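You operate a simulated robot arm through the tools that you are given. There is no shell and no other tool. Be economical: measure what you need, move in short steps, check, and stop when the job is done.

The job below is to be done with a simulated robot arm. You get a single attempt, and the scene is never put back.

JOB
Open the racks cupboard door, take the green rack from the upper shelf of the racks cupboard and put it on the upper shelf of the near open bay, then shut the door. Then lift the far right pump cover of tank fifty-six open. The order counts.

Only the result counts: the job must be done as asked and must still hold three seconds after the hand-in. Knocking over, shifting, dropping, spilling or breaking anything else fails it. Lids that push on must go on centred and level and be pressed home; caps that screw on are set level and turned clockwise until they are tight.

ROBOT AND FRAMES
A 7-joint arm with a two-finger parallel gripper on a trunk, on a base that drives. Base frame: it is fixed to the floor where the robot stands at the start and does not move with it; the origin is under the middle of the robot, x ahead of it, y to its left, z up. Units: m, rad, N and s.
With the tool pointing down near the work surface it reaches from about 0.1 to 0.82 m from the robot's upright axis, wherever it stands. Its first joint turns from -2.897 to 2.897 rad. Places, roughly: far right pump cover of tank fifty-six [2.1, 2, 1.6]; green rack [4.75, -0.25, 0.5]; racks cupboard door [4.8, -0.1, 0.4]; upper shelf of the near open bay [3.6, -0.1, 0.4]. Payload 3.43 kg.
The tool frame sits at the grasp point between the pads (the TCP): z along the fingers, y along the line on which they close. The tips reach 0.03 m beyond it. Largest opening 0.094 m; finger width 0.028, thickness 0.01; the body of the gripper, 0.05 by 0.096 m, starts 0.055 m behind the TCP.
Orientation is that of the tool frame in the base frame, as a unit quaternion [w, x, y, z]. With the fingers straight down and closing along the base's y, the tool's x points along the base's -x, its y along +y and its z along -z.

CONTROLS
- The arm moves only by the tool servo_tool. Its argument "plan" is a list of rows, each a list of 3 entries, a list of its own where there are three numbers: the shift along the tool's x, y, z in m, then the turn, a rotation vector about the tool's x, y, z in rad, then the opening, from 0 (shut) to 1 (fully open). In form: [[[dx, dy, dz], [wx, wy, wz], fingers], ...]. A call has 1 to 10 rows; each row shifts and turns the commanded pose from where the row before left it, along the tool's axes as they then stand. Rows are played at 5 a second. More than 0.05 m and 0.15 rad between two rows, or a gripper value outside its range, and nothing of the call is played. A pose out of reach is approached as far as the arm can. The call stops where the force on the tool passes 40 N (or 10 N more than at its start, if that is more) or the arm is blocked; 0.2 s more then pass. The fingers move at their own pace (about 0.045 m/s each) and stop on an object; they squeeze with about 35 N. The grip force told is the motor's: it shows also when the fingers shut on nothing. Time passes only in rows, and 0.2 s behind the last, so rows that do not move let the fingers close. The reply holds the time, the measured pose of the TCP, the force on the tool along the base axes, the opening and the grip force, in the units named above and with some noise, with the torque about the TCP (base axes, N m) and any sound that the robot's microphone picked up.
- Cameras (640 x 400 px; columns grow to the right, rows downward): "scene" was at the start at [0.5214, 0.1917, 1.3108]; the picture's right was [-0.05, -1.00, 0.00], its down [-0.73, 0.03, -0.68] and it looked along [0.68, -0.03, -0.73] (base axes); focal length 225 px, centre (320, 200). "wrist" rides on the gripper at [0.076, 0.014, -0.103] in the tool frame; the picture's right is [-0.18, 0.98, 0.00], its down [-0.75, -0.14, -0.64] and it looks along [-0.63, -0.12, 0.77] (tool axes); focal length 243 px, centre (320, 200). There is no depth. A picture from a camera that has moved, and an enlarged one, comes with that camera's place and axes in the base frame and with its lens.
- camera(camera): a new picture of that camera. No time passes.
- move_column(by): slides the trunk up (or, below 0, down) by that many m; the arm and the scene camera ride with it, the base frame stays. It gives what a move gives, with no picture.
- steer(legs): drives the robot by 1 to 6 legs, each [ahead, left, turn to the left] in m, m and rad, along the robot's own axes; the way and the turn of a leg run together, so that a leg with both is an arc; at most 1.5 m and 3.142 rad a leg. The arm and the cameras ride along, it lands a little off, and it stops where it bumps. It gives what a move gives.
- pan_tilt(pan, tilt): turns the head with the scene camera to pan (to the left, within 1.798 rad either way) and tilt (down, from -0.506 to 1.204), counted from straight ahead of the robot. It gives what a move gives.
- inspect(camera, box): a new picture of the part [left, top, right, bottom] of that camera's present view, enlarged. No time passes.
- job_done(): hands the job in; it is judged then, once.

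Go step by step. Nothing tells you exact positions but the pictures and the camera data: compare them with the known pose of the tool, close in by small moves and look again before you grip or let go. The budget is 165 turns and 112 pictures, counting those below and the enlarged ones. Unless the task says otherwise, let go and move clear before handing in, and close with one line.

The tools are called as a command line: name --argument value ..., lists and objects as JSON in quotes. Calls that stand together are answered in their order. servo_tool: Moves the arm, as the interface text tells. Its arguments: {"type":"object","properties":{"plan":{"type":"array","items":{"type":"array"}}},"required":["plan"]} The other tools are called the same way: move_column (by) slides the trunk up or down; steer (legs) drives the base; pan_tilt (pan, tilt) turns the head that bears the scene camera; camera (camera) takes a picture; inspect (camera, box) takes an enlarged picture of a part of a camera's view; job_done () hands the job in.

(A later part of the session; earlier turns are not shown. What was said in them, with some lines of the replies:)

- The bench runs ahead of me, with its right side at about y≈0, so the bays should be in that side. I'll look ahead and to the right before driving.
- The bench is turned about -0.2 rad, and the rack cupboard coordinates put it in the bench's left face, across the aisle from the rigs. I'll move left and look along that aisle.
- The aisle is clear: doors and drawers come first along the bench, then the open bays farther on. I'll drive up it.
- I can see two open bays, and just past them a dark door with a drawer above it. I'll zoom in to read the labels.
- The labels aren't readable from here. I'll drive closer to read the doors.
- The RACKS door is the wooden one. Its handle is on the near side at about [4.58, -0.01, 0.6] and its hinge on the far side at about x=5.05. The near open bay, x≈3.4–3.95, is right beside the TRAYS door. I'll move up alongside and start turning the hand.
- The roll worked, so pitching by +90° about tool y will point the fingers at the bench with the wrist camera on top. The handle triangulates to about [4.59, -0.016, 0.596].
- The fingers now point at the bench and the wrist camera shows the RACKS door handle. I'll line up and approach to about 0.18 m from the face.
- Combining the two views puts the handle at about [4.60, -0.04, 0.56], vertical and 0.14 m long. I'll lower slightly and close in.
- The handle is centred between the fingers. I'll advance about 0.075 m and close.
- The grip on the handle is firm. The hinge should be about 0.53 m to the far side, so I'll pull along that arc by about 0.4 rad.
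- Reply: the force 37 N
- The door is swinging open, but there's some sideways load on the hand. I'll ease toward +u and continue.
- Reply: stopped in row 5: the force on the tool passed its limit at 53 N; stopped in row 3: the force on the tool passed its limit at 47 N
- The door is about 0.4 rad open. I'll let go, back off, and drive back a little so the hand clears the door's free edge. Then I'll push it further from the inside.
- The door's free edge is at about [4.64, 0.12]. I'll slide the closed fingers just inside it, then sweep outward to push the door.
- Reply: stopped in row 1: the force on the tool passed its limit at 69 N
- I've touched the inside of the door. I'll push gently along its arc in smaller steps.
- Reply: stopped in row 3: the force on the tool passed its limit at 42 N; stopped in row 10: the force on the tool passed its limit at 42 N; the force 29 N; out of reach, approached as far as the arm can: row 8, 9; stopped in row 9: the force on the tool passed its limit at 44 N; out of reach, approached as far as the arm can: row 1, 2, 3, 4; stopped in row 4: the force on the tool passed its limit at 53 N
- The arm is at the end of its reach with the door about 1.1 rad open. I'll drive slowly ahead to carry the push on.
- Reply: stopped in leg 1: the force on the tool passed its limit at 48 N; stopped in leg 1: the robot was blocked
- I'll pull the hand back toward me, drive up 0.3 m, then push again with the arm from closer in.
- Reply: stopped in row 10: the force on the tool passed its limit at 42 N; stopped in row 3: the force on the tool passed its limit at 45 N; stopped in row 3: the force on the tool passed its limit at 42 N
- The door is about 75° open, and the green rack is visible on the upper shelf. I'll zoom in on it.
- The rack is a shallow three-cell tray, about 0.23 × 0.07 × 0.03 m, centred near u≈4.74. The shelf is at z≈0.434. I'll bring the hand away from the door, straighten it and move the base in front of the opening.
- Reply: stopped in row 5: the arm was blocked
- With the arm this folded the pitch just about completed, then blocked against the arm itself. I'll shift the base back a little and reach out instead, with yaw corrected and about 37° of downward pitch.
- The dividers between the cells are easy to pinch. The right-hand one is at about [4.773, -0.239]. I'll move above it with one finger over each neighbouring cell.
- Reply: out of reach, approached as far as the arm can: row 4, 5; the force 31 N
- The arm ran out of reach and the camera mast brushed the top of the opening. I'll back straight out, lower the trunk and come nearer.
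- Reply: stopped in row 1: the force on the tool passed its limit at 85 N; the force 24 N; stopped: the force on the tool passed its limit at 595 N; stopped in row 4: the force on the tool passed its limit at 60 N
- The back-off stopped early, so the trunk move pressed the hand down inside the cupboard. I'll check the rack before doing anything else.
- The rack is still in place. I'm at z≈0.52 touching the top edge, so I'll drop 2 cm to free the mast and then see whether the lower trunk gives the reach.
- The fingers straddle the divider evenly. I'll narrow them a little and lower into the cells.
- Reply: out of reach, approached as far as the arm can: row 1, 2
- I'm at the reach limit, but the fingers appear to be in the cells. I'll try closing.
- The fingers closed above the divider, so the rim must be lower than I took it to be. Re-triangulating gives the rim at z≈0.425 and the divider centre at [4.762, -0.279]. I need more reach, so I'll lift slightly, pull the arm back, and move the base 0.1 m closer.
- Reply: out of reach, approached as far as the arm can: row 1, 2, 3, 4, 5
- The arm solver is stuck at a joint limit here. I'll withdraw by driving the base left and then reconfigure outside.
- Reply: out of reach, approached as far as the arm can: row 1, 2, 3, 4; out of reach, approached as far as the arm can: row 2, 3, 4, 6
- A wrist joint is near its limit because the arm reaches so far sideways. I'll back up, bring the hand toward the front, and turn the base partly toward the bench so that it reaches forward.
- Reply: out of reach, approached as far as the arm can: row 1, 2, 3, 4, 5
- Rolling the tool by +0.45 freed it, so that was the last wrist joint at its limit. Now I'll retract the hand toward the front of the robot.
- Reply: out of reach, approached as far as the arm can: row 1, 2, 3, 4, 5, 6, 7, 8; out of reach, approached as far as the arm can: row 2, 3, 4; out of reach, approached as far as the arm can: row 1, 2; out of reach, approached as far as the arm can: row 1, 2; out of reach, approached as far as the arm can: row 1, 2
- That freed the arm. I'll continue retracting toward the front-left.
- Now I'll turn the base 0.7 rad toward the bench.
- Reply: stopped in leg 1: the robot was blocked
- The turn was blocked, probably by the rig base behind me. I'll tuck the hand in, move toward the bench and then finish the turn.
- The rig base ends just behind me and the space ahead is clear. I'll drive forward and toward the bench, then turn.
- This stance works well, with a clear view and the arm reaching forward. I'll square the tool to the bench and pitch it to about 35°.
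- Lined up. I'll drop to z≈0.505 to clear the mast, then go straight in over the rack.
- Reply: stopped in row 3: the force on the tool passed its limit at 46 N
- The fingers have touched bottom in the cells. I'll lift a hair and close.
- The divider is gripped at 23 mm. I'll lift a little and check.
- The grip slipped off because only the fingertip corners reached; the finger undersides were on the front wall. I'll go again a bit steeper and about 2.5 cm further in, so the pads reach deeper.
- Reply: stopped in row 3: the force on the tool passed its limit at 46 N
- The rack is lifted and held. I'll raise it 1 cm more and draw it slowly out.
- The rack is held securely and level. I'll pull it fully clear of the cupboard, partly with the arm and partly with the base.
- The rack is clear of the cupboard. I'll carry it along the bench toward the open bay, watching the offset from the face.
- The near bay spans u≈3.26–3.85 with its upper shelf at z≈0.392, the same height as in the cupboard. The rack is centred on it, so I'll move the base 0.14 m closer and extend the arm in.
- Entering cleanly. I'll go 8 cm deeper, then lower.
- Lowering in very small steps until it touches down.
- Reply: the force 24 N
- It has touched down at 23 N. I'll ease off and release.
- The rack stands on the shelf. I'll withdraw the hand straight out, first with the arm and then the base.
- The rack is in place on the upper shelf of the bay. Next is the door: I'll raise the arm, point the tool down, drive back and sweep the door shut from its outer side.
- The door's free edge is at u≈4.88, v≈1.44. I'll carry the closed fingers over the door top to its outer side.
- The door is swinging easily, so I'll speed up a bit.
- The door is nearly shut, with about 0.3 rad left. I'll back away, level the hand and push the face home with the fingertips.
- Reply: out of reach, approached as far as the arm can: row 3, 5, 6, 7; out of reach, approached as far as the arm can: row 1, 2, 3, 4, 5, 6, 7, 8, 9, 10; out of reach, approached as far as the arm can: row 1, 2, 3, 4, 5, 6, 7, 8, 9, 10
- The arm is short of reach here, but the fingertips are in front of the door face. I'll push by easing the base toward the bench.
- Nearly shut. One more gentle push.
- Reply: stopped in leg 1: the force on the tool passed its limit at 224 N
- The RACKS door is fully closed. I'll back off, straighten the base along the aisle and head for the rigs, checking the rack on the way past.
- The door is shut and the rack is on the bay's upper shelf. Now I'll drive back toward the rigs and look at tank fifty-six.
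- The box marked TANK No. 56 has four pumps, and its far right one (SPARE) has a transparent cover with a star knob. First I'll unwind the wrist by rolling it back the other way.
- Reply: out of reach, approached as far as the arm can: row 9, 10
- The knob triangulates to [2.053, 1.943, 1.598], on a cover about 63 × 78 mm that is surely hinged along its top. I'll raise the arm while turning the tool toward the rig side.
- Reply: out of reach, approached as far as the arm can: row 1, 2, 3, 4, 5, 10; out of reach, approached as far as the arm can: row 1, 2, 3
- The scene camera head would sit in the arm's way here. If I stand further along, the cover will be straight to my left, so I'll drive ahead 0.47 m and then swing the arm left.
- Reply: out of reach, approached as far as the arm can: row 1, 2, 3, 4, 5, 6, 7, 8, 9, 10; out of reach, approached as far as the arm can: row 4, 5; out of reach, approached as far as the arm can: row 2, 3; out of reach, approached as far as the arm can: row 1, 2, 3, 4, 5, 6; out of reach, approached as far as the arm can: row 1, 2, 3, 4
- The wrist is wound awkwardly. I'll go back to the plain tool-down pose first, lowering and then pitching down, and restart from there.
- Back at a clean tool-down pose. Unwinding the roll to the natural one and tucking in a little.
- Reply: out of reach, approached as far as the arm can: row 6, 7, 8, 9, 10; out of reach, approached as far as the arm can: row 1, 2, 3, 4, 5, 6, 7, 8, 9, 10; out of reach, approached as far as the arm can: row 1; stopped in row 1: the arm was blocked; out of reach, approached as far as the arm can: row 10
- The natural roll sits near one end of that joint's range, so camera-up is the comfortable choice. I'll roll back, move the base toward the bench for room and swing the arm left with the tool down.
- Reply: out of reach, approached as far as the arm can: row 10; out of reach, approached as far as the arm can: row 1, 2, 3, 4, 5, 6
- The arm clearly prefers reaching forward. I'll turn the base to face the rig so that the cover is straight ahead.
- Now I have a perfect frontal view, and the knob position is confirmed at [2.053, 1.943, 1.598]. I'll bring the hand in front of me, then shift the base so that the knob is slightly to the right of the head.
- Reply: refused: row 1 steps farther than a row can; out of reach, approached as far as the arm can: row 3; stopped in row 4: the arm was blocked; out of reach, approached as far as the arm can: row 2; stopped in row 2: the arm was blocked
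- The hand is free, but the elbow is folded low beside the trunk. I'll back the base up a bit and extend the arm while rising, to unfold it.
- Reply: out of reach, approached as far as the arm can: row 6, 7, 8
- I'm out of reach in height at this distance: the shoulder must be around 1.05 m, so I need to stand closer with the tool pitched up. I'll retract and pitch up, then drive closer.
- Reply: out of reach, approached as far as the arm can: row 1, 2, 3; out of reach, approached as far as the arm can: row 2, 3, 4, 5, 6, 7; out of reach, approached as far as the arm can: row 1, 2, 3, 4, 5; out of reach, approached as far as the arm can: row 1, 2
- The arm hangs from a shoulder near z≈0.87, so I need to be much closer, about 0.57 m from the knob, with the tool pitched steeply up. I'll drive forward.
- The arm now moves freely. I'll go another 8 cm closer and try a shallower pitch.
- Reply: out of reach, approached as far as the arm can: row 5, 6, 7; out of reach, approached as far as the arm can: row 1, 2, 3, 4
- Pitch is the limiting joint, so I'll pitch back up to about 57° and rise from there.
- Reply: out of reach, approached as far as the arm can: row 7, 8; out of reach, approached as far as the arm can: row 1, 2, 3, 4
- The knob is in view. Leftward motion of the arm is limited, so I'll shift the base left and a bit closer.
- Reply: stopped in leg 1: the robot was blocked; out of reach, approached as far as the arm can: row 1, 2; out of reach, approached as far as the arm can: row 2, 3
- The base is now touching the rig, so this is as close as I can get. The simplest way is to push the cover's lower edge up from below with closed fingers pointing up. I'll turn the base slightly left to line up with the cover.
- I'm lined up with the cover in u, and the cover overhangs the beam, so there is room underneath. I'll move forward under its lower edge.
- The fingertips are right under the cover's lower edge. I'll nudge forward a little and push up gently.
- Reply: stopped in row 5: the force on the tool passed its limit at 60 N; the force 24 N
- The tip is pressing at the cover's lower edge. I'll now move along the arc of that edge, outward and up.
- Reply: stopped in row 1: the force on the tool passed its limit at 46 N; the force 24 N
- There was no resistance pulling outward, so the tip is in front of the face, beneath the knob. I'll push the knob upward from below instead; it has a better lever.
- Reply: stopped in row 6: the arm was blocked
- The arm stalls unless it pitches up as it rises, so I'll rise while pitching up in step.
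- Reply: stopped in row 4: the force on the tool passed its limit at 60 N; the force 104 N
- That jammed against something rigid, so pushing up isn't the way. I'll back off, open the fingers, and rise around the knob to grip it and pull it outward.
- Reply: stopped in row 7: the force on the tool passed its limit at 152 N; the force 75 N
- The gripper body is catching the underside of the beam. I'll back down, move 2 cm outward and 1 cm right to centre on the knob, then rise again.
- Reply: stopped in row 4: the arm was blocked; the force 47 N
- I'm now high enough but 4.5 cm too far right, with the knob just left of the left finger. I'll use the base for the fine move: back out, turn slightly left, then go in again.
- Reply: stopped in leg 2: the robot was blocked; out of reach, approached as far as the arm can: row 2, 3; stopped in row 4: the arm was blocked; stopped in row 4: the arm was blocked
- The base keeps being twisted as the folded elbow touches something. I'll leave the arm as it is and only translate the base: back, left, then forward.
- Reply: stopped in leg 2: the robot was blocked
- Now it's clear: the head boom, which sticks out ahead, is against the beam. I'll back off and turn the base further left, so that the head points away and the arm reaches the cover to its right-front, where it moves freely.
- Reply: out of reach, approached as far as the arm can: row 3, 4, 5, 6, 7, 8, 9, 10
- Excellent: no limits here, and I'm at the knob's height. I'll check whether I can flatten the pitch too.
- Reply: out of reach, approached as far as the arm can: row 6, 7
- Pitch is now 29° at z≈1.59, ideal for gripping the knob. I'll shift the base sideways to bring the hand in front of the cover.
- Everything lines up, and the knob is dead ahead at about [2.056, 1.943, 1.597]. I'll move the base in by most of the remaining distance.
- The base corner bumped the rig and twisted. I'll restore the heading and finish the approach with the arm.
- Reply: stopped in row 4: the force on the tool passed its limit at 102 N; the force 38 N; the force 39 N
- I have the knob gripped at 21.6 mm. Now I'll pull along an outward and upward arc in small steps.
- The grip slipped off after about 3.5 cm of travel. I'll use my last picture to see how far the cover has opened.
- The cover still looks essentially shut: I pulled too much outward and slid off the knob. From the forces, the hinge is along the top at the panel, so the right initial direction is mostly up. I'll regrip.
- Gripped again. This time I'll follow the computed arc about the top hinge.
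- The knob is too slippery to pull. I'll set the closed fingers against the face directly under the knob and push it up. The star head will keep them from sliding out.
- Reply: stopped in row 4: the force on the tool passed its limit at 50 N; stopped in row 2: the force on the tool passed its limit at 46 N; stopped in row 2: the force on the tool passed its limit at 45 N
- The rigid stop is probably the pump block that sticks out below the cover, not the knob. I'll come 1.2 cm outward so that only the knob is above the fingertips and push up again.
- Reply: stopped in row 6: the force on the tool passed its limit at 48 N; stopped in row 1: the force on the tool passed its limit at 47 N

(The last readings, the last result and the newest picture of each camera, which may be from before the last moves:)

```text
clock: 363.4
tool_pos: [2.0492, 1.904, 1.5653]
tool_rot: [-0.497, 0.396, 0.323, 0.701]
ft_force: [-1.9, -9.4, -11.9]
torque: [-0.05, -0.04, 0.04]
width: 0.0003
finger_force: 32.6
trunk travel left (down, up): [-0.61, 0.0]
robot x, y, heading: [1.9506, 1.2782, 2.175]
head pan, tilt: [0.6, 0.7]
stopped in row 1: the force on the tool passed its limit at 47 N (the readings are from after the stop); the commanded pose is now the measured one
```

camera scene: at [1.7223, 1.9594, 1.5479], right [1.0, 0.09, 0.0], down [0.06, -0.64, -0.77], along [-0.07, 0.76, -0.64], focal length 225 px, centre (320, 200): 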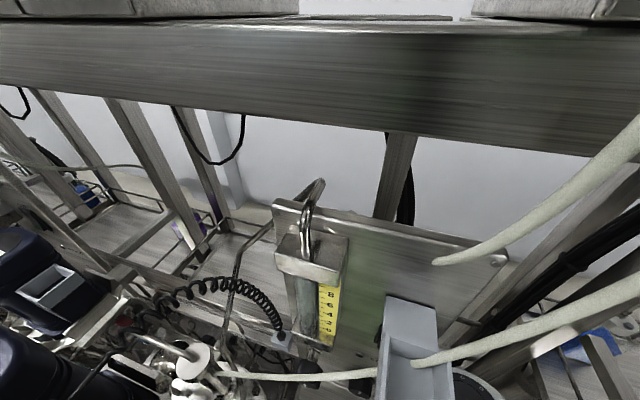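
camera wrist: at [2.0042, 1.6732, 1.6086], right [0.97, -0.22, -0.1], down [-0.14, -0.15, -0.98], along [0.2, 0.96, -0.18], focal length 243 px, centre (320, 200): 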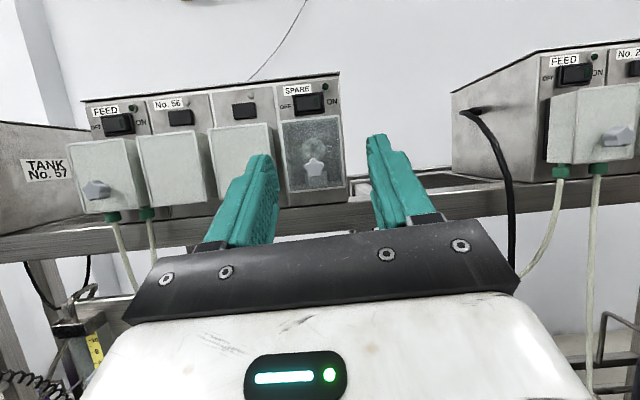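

Each short push creeps forward a millimetre or so, so the cover may simply be strongly damped. I'll try pushing much more slowly.

servo_tool --plan '[[[0.0009, 0, 0.0001], [0, 0, 0], 0], [[0.0009, 0, 0.0001], [0, 0, 0], 0], [[0.0009, 0, 0.0001], [0, 0, 0], 0], [[0.0009, 0, 0.0001], [0, 0, 0], 0], [[0.0009, 0, 0.0001], [0, 0, 0], 0], [[0.0009, 0, 0.0001], [0, 0, 0], 0], [[0.0009, 0, 0.0001], [0, 0, 0], 0], [[0.0009, 0, 0.0001], [0, 0, 0], 0], [[0.0009, 0, 0.0001], [0, 0, 0], 0], [[0.0009, 0, 0.0001], [0, 0, 0], 0]]'

servo_tool --plan '[[[0.0009, 0, 0.0001], [0, 0, 0], 0], [[0.0009, 0, 0.0001], [0, 0, 0], 0], [[0.0009, 0, 0.0001], [0, 0, 0], 0], [[0.0009, 0, 0.0001], [0, 0, 0], 0], [[0.0009, 0, 0.0001], [0, 0, 0], 0], [[0.0009, 0, 0.0001], [0, 0, 0], 0], [[0.0009, 0, 0.0001], [0, 0, 0], 0], [[0.0009, 0, 0.0001], [0, 0, 0], 0], [[0.0009, 0, 0.0001], [0, 0, 0], 0], [[0.0009, 0, 0.0001], [0, 0, 0], 0]]'

```text
clock: 364.1
tool_pos: [2.0491, 1.903, 1.5657]
tool_rot: [-0.497, 0.397, 0.323, 0.701]
ft_force: [-1.6, -9.6, -13.7]
torque: [-0.1, 0.03, 0.05]
width: 0.0
finger_force: 33.2
trunk travel left (down, up): [-0.61, 0.0]
robot x, y, heading: [1.9506, 1.2813, 2.177]
head pan, tilt: [0.6, 0.7]
stopped in row 3: the force on the tool passed its limit at 41 N (the readings are from after the stop); the commanded pose is now the measured one
```

```text
clock: 364.9
tool_pos: [2.0496, 1.901, 1.5685]
tool_rot: [-0.497, 0.398, 0.322, 0.701]
ft_force: [-2.3, -11.1, -13.4]
torque: [-0.08, 0.02, 0.03]
width: 0.0001
finger_force: 33.1
trunk travel left (down, up): [-0.61, 0.0]
robot x, y, heading: [1.9501, 1.2798, 2.179]
head pan, tilt: [0.6, 0.7]
stopped in row 3: the force on the tool passed its limit at 42 N (the readings are from after the stop); the commanded pose is now the measured one
```

It's creeping along exactly the expected arc, so the hinge is just stiff. I'll repeat the short pushes many times.

servo_tool --plan '[[[0.002, 0, -0.0002], [0, 0, 0], 0], [[0.002, 0, -0.0002], [0, 0, 0], 0], [[0.002, 0, -0.0002], [0, 0, 0], 0], [[0.002, 0, -0.0002], [0, 0, 0], 0]]'

servo_tool --plan '[[[0.002, 0, -0.0002], [0, 0, 0], 0], [[0.002, 0, -0.0002], [0, 0, 0], 0], [[0.002, 0, -0.0002], [0, 0, 0], 0], [[0.002, 0, -0.0002], [0, 0, 0], 0]]'

servo_tool --plan '[[[0.002, 0, 0], [0, 0, 0], 0], [[0.002, 0, 0], [0, 0, 0], 0], [[0.002, 0, 0], [0, 0, 0], 0], [[0.002, 0, 0], [0, 0, 0], 0]]'

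servo_tool --plan '[[[0.002, 0, 0], [0, 0, 0], 0], [[0.002, 0, 0], [0, 0, 0], 0], [[0.002, 0, 0], [0, 0, 0], 0], [[0.002, 0, 0], [0, 0, 0], 0]]'

servo_tool --plan '[[[0.002, 0, 0], [0, 0, 0], 0], [[0.002, 0, 0], [0, 0, 0], 0], [[0.002, 0, 0], [0, 0, 0], 0], [[0.002, 0, 0], [0, 0, 0], 0]]'

servo_tool --plan '[[[0.002, 0, 0], [0, 0, 0], 0], [[0.002, 0, 0], [0, 0, 0], 0], [[0.002, 0, 0], [0, 0, 0], 0], [[0.002, 0, 0], [0, 0, 0], 0]]'

```text
clock: 365.6
tool_pos: [2.0477, 1.8985, 1.571]
tool_rot: [-0.497, 0.399, 0.323, 0.7]
ft_force: [-1.8, -12.4, -14.7]
torque: [-0.07, 0.0, 0.01]
width: 0.0001
finger_force: 33.3
trunk travel left (down, up): [-0.61, 0.0]
robot x, y, heading: [1.951, 1.2787, 2.18]
head pan, tilt: [0.6, 0.7]
stopped in row 3: the force on the tool passed its limit at 42 N (the readings are from after the stop); the commanded pose is now the measured one
```

```text
clock: 366.6
tool_pos: [2.0466, 1.8938, 1.5766]
tool_rot: [-0.496, 0.4, 0.321, 0.7]
ft_force: [-1.8, -14.3, -13.7]
torque: [-0.01, 0.03, -0.01]
width: 0.0
finger_force: 32.6
trunk travel left (down, up): [-0.61, 0.0]
robot x, y, heading: [1.9495, 1.2815, 2.179]
head pan, tilt: [0.6, 0.7]
stopped in row 4: the force on the tool passed its limit at 41 N (the readings are from after the stop); the commanded pose is now the measured one
```

```text
clock: 367.3
tool_pos: [2.0461, 1.8906, 1.5808]
tool_rot: [-0.496, 0.4, 0.321, 0.701]
ft_force: [-2.2, -15.5, -11.8]
torque: [0.0, -0.14, -0.06]
width: 0.0
finger_force: 33.7
trunk travel left (down, up): [-0.61, 0.0]
robot x, y, heading: [1.948, 1.277, 2.18]
head pan, tilt: [0.6, 0.7]
stopped in row 3: the force on the tool passed its limit at 42 N (the readings are from after the stop); the commanded pose is now the measured one
```

```text
clock: 368.3
tool_pos: [2.0438, 1.8852, 1.5876]
tool_rot: [-0.497, 0.399, 0.321, 0.701]
ft_force: [-2.0, -31.4, -19.6]
torque: [0.2, 0.25, 0.02]
width: 0.0
finger_force: 32.6
trunk travel left (down, up): [-0.61, 0.0]
robot x, y, heading: [1.9542, 1.2801, 2.178]
head pan, tilt: [0.6, 0.7]
```

```text
clock: 368.9
tool_pos: [2.0447, 1.8843, 1.5904]
tool_rot: [-0.495, 0.4, 0.32, 0.702]
ft_force: [-3.1, -19.8, -10.5]
torque: [0.1, -0.08, -0.06]
width: 0.0001
finger_force: 33.3
trunk travel left (down, up): [-0.61, 0.0]
robot x, y, heading: [1.9489, 1.278, 2.18]
head pan, tilt: [0.6, 0.7]
stopped in row 2: the force on the tool passed its limit at 48 N (the readings are from after the stop); the commanded pose is now the measured one
```

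```text
clock: 369.9
tool_pos: [2.0439, 1.8816, 1.5972]
tool_rot: [-0.497, 0.399, 0.321, 0.701]
ft_force: [-1.3, -32.2, -14.2]
torque: [0.34, 0.23, 0.03]
width: 0.0
finger_force: 33.1
trunk travel left (down, up): [-0.61, 0.0]
robot x, y, heading: [1.949, 1.2791, 2.177]
head pan, tilt: [0.6, 0.7]
```

The cover has opened noticeably, with over 3 cm of travel at the knob. Now I'll slip the fingers under its raised lower lip, which has a better lever, and keep pushing up.

servo_tool --plan '[[[0.0147, 0, -0.026], [0, 0, 0], 0], [[-0.0226, 0, -0.0127], [0, 0, 0], 0], [[-0.0226, 0, -0.0127], [0, 0, 0], 0], [[-0.0065, 0, 0.0116], [0, 0, 0], 0], [[-0.0065, 0, 0.0116], [0, 0, 0], 0], [[-0.0065, 0, 0.0116], [0, 0, 0], 0], [[-0.0065, 0, 0.0116], [0, 0, 0], 0]]'

servo_tool --plan '[[[0.0035, 0, 0.002], [0, 0, 0], 0], [[0.0035, 0, 0.002], [0, 0, 0], 0], [[0.0035, 0, 0.002], [0, 0, 0], 0], [[0.0035, 0, 0.002], [0, 0, 0], 0], [[0.0035, 0, 0.002], [0, 0, 0], 0], [[0.0035, 0, 0.002], [0, 0, 0], 0], [[0.0035, 0, 0.002], [0, 0, 0], 0], [[0.0035, 0, 0.002], [0, 0, 0], 0]]'

servo_tool --plan '[[[0.002, 0, 0.001], [0, 0, 0], 0], [[0.002, 0, 0.001], [0, 0, 0], 0], [[0.002, 0, 0.001], [0, 0, 0], 0], [[0.002, 0, 0.001], [0, 0, 0], 0], [[0.002, 0, 0.001], [0, 0, 0], 0], [[0.002, 0, 0.001], [0, 0, 0], 0]]'

servo_tool --plan '[[[0.002, 0, 0.001], [0, 0, 0], 0], [[0.002, 0, 0.001], [0, 0, 0], 0], [[0.002, 0, 0.001], [0, 0, 0], 0], [[0.002, 0, 0.001], [0, 0, 0], 0], [[0.002, 0, 0.001], [0, 0, 0], 0], [[0.002, 0, 0.001], [0, 0, 0], 0]]'

```text
clock: 371.4
tool_pos: [2.0535, 1.9051, 1.5453]
tool_rot: [-0.496, 0.4, 0.322, 0.7]
ft_force: [0.6, -0.5, -0.1]
torque: [0.01, -0.01, -0.01]
width: 0.0
finger_force: 33.4
trunk travel left (down, up): [-0.61, 0.0]
robot x, y, heading: [1.9491, 1.2783, 2.179]
head pan, tilt: [0.6, 0.7]
```

```text
clock: 373.2
tool_pos: [2.0519, 1.9052, 1.5777]
tool_rot: [-0.496, 0.4, 0.321, 0.701]
ft_force: [-0.2, -1.2, 0.4]
torque: [0.01, 0.01, 0.03]
width: 0.0001
finger_force: 32.7
trunk travel left (down, up): [-0.61, 0.0]
robot x, y, heading: [1.9513, 1.2789, 2.177]
head pan, tilt: [0.6, 0.7]
```

```text
clock: 374.6
tool_pos: [2.0505, 1.9039, 1.5899]
tool_rot: [-0.496, 0.4, 0.321, 0.701]
ft_force: [-0.8, 0.1, -0.4]
torque: [0.01, 0.01, 0.0]
width: 0.0001
finger_force: 32.9
trunk travel left (down, up): [-0.61, 0.0]
robot x, y, heading: [1.9488, 1.282, 2.182]
head pan, tilt: [0.6, 0.7]
```

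```text
clock: 376.1
tool_pos: [2.0492, 1.9043, 1.6045]
tool_rot: [-0.496, 0.399, 0.322, 0.7]
ft_force: [-0.1, -0.1, -0.4]
torque: [-0.01, 0.01, 0.03]
width: 0.0
finger_force: 33.4
trunk travel left (down, up): [-0.61, 0.0]
robot x, y, heading: [1.948, 1.2827, 2.176]
head pan, tilt: [0.6, 0.7]
```

There's no contact where the knob used to be, so the cover is staying open above my fingers. I'll keep rising to swing it fully up.

servo_tool --plan '[[[0.0035, 0, 0.002], [0, 0, 0], 0], [[0.0035, 0, 0.002], [0, 0, 0], 0], [[0.0035, 0, 0.002], [0, 0, 0], 0], [[0.0035, 0, 0.002], [0, 0, 0], 0], [[0.0035, 0, 0.002], [0, 0, 0], 0], [[0.0035, 0, 0.002], [0, 0, 0], 0], [[0.0035, 0, 0.002], [0, 0, 0], 0], [[0.0035, 0, 0.002], [0, 0, 0], 0]]'

servo_tool --plan '[[[0.002, 0, 0.001], [0, 0, 0], 0], [[0.002, 0, 0.001], [0, 0, 0], 0], [[0.002, 0, 0.001], [0, 0, 0], 0], [[0.002, 0, 0.001], [0, 0, 0], 0], [[0.002, 0, 0.001], [0, 0, 0], 0], [[0.002, 0, 0.001], [0, 0, 0], 0], [[0.002, 0, 0.001], [0, 0, 0], 0], [[0.002, 0, 0.001], [0, 0, 0], 0]]'

servo_tool --plan '[[[0.002, 0, 0.001], [0, 0, 0], 0], [[0.002, 0, 0.001], [0, 0, 0], 0], [[0.002, 0, 0.001], [0, 0, 0], 0], [[0.002, 0, 0.001], [0, 0, 0], 0], [[0.002, 0, 0.001], [0, 0, 0], 0], [[0.002, 0, 0.001], [0, 0, 0], 0], [[0.002, 0, 0.001], [0, 0, 0], 0], [[0.002, 0, 0.001], [0, 0, 0], 0]]'

```text
clock: 377.9
tool_pos: [2.0469, 1.9049, 1.6355]
tool_rot: [-0.496, 0.4, 0.322, 0.7]
ft_force: [1.4, 0.2, -0.2]
torque: [0.01, -0.02, 0.01]
width: 0.0
finger_force: 33.3
trunk travel left (down, up): [-0.61, 0.0]
robot x, y, heading: [1.9492, 1.2742, 2.177]
head pan, tilt: [0.6, 0.7]
```

```text
clock: 379.4
tool_pos: [2.047, 1.908, 1.6452]
tool_rot: [-0.498, 0.404, 0.325, 0.696]
ft_force: [0.4, -0.4, -15.6]
torque: [-0.31, 0.09, -0.02]
width: 0.0
finger_force: 32.8
trunk travel left (down, up): [-0.61, 0.0]
robot x, y, heading: [1.9516, 1.2766, 2.174]
head pan, tilt: [0.6, 0.7]
stopped in row 7: the force on the tool passed its limit at 44 N (the readings are from after the stop); the commanded pose is now the measured one
```

```text
clock: 379.9
tool_pos: [2.0476, 1.9098, 1.645]
tool_rot: [-0.497, 0.408, 0.325, 0.694]
ft_force: [-0.3, -0.7, -15.8]
torque: [-0.22, 0.12, -0.07]
width: 0.0001
finger_force: 33.2
trunk travel left (down, up): [-0.61, 0.0]
robot x, y, heading: [1.9522, 1.2825, 2.18]
head pan, tilt: [0.6, 0.7]
stopped in row 2: the force on the tool passed its limit at 43 N (the readings are from after the stop); the commanded pose is now the measured one
```

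I'm touching the inside of the cover nearly overhead, so it's about 80° open. I'll shift toward its free edge for leverage and push it a bit further.

servo_tool --plan '[[[-0.003, 0, -0.002], [0, 0, 0], 0], [[0.0098, 0, -0.0174], [0, 0, 0], 0], [[0.0025, 0, 0.0014], [0, 0, 0], 0], [[0.0025, 0, 0.0014], [0, 0, 0], 0], [[0.0025, 0, 0.0014], [0, 0, 0], 0], [[0.0025, 0, 0.0014], [0, 0, 0], 0]]'

servo_tool --plan '[[[0.0025, 0, 0.0014], [0, 0, 0], 0], [[0.0025, 0, 0.0014], [0, 0, 0], 0], [[0.0025, 0, 0.0014], [0, 0, 0], 0], [[0.0025, 0, 0.0014], [0, 0, 0], 0], [[0.0025, 0, 0.0014], [0, 0, 0], 0], [[0.0025, 0, 0.0014], [0, 0, 0], 0]]'

servo_tool --plan '[[[0.0025, 0, 0.0014], [0, 0, 0], 0], [[0.0025, 0, 0.0014], [0, 0, 0], 0], [[0.0025, 0, 0.0014], [0, 0, 0], 0], [[0.0025, 0, 0.0014], [0, 0, 0], 0], [[0.0025, 0, 0.0014], [0, 0, 0], 0], [[0.0025, 0, 0.0014], [0, 0, 0], 0]]'

servo_tool --plan '[[[0.0025, 0, 0.0014], [0, 0, 0], 0], [[0.0025, 0, 0.0014], [0, 0, 0], 0], [[0.0025, 0, 0.0014], [0, 0, 0], 0], [[0.0025, 0, 0.0014], [0, 0, 0], 0], [[0.0025, 0, 0.0014], [0, 0, 0], 0], [[0.0025, 0, 0.0014], [0, 0, 0], 0]]'

```text
clock: 380.9
tool_pos: [2.0442, 1.8927, 1.6441]
tool_rot: [-0.498, 0.411, 0.327, 0.69]
ft_force: [-0.2, 0.4, -18.5]
torque: [-0.38, 0.09, 0.06]
width: 0.0002
finger_force: 32.8
trunk travel left (down, up): [-0.61, 0.0]
robot x, y, heading: [1.9525, 1.2765, 2.182]
head pan, tilt: [0.6, 0.7]
stopped in row 5: the force on the tool passed its limit at 45 N (the readings are from after the stop); the commanded pose is now the measured one
```

```text
clock: 381.4
tool_pos: [2.0428, 1.8931, 1.6446]
tool_rot: [-0.497, 0.416, 0.327, 0.688]
ft_force: [-0.3, 0.3, -17.6]
torque: [-0.32, 0.05, 0.14]
width: 0.0003
finger_force: 33.0
trunk travel left (down, up): [-0.61, 0.0]
robot x, y, heading: [1.9478, 1.2824, 2.178]
head pan, tilt: [0.6, 0.7]
stopped in row 2: the force on the tool passed its limit at 45 N (the readings are from after the stop); the commanded pose is now the measured one
```

```text
clock: 381.9
tool_pos: [2.0431, 1.8945, 1.6447]
tool_rot: [-0.498, 0.418, 0.328, 0.686]
ft_force: [-0.1, 0.4, -16.1]
torque: [-0.33, 0.11, 0.03]
width: 0.0
finger_force: 32.6
trunk travel left (down, up): [-0.61, 0.0]
robot x, y, heading: [1.95, 1.2812, 2.183]
head pan, tilt: [0.6, 0.7]
stopped in row 2: the force on the tool passed its limit at 44 N (the readings are from after the stop); the commanded pose is now the measured one
```

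```text
clock: 382.4
tool_pos: [2.0425, 1.8971, 1.6447]
tool_rot: [-0.498, 0.421, 0.329, 0.683]
ft_force: [0.2, 0.2, -15.7]
torque: [-0.34, 0.1, 0.15]
width: 0.0
finger_force: 32.9
trunk travel left (down, up): [-0.61, 0.0]
robot x, y, heading: [1.9532, 1.2764, 2.176]
head pan, tilt: [0.6, 0.7]
stopped in row 2: the force on the tool passed its limit at 44 N (the readings are from after the stop); the commanded pose is now the measured one
```

The cover sits flat and no longer moves under load: it's against its open stop. I'll lower the fingers clear and withdraw straight out.

servo_tool --plan '[[[-0.009, 0, -0.0045], [0, 0, 0], 0], [[-0.009, 0, -0.0045], [0, 0, 0], 0], [[0.008, 0, -0.0225], [0, 0, 0], 0], [[0.008, 0, -0.0225], [0, 0, 0], 0], [[0.009, 0, -0.0225], [0, 0, 0], 0], [[0.009, 0, -0.0225], [0, 0, 0], 0]]'

steer --legs '[[-0.08, 0.085, 0]]'

```text
clock: 383.8
tool_pos: [2.0292, 1.8177, 1.6221]
tool_rot: [-0.499, 0.419, 0.329, 0.684]
ft_force: [0.1, -0.5, -0.5]
torque: [-0.02, -0.01, 0.0]
width: 0.0
finger_force: 33.2
out of reach, approached as far as the arm can: row 6
trunk travel left (down, up): [-0.61, 0.0]
robot x, y, heading: [1.949, 1.2793, 2.182]
head pan, tilt: [0.6, 0.7]
```

```text
clock: 385.0
tool_pos: [2.0059, 1.703, 1.6219]
tool_rot: [-0.499, 0.418, 0.329, 0.684]
ft_force: [0.1, 0.3, -0.2]
torque: [-0.01, -0.02, 0.0]
width: 0.0
finger_force: 33.1
trunk travel left (down, up): [-0.61, 0.0]
robot x, y, heading: [1.9276, 1.1633, 2.174]
head pan, tilt: [0.6, 0.7]
```

The hand is clear of everything, the rack is on the bay shelf, the door is shut, and the cover is up against its open stop, so I'm handing in.

job_done

```text
The job is handed in.
```

I handed the job in with all the steps done in the order asked. The green rack is on the upper shelf of the near open bay, the racks cupboard door is shut, and tank fifty-six's far right pump cover is lifted open. I saw the rack and the door in pictures, but I was out of pictures by then, so I judged the cover open by touch: it pushed up to a hard stop. I also pressed hard against things several times, up to about 595 N on the cupboard shelf and rack and 150 N under the tank fifty-six box. I saw no damage in the pictures I had left.
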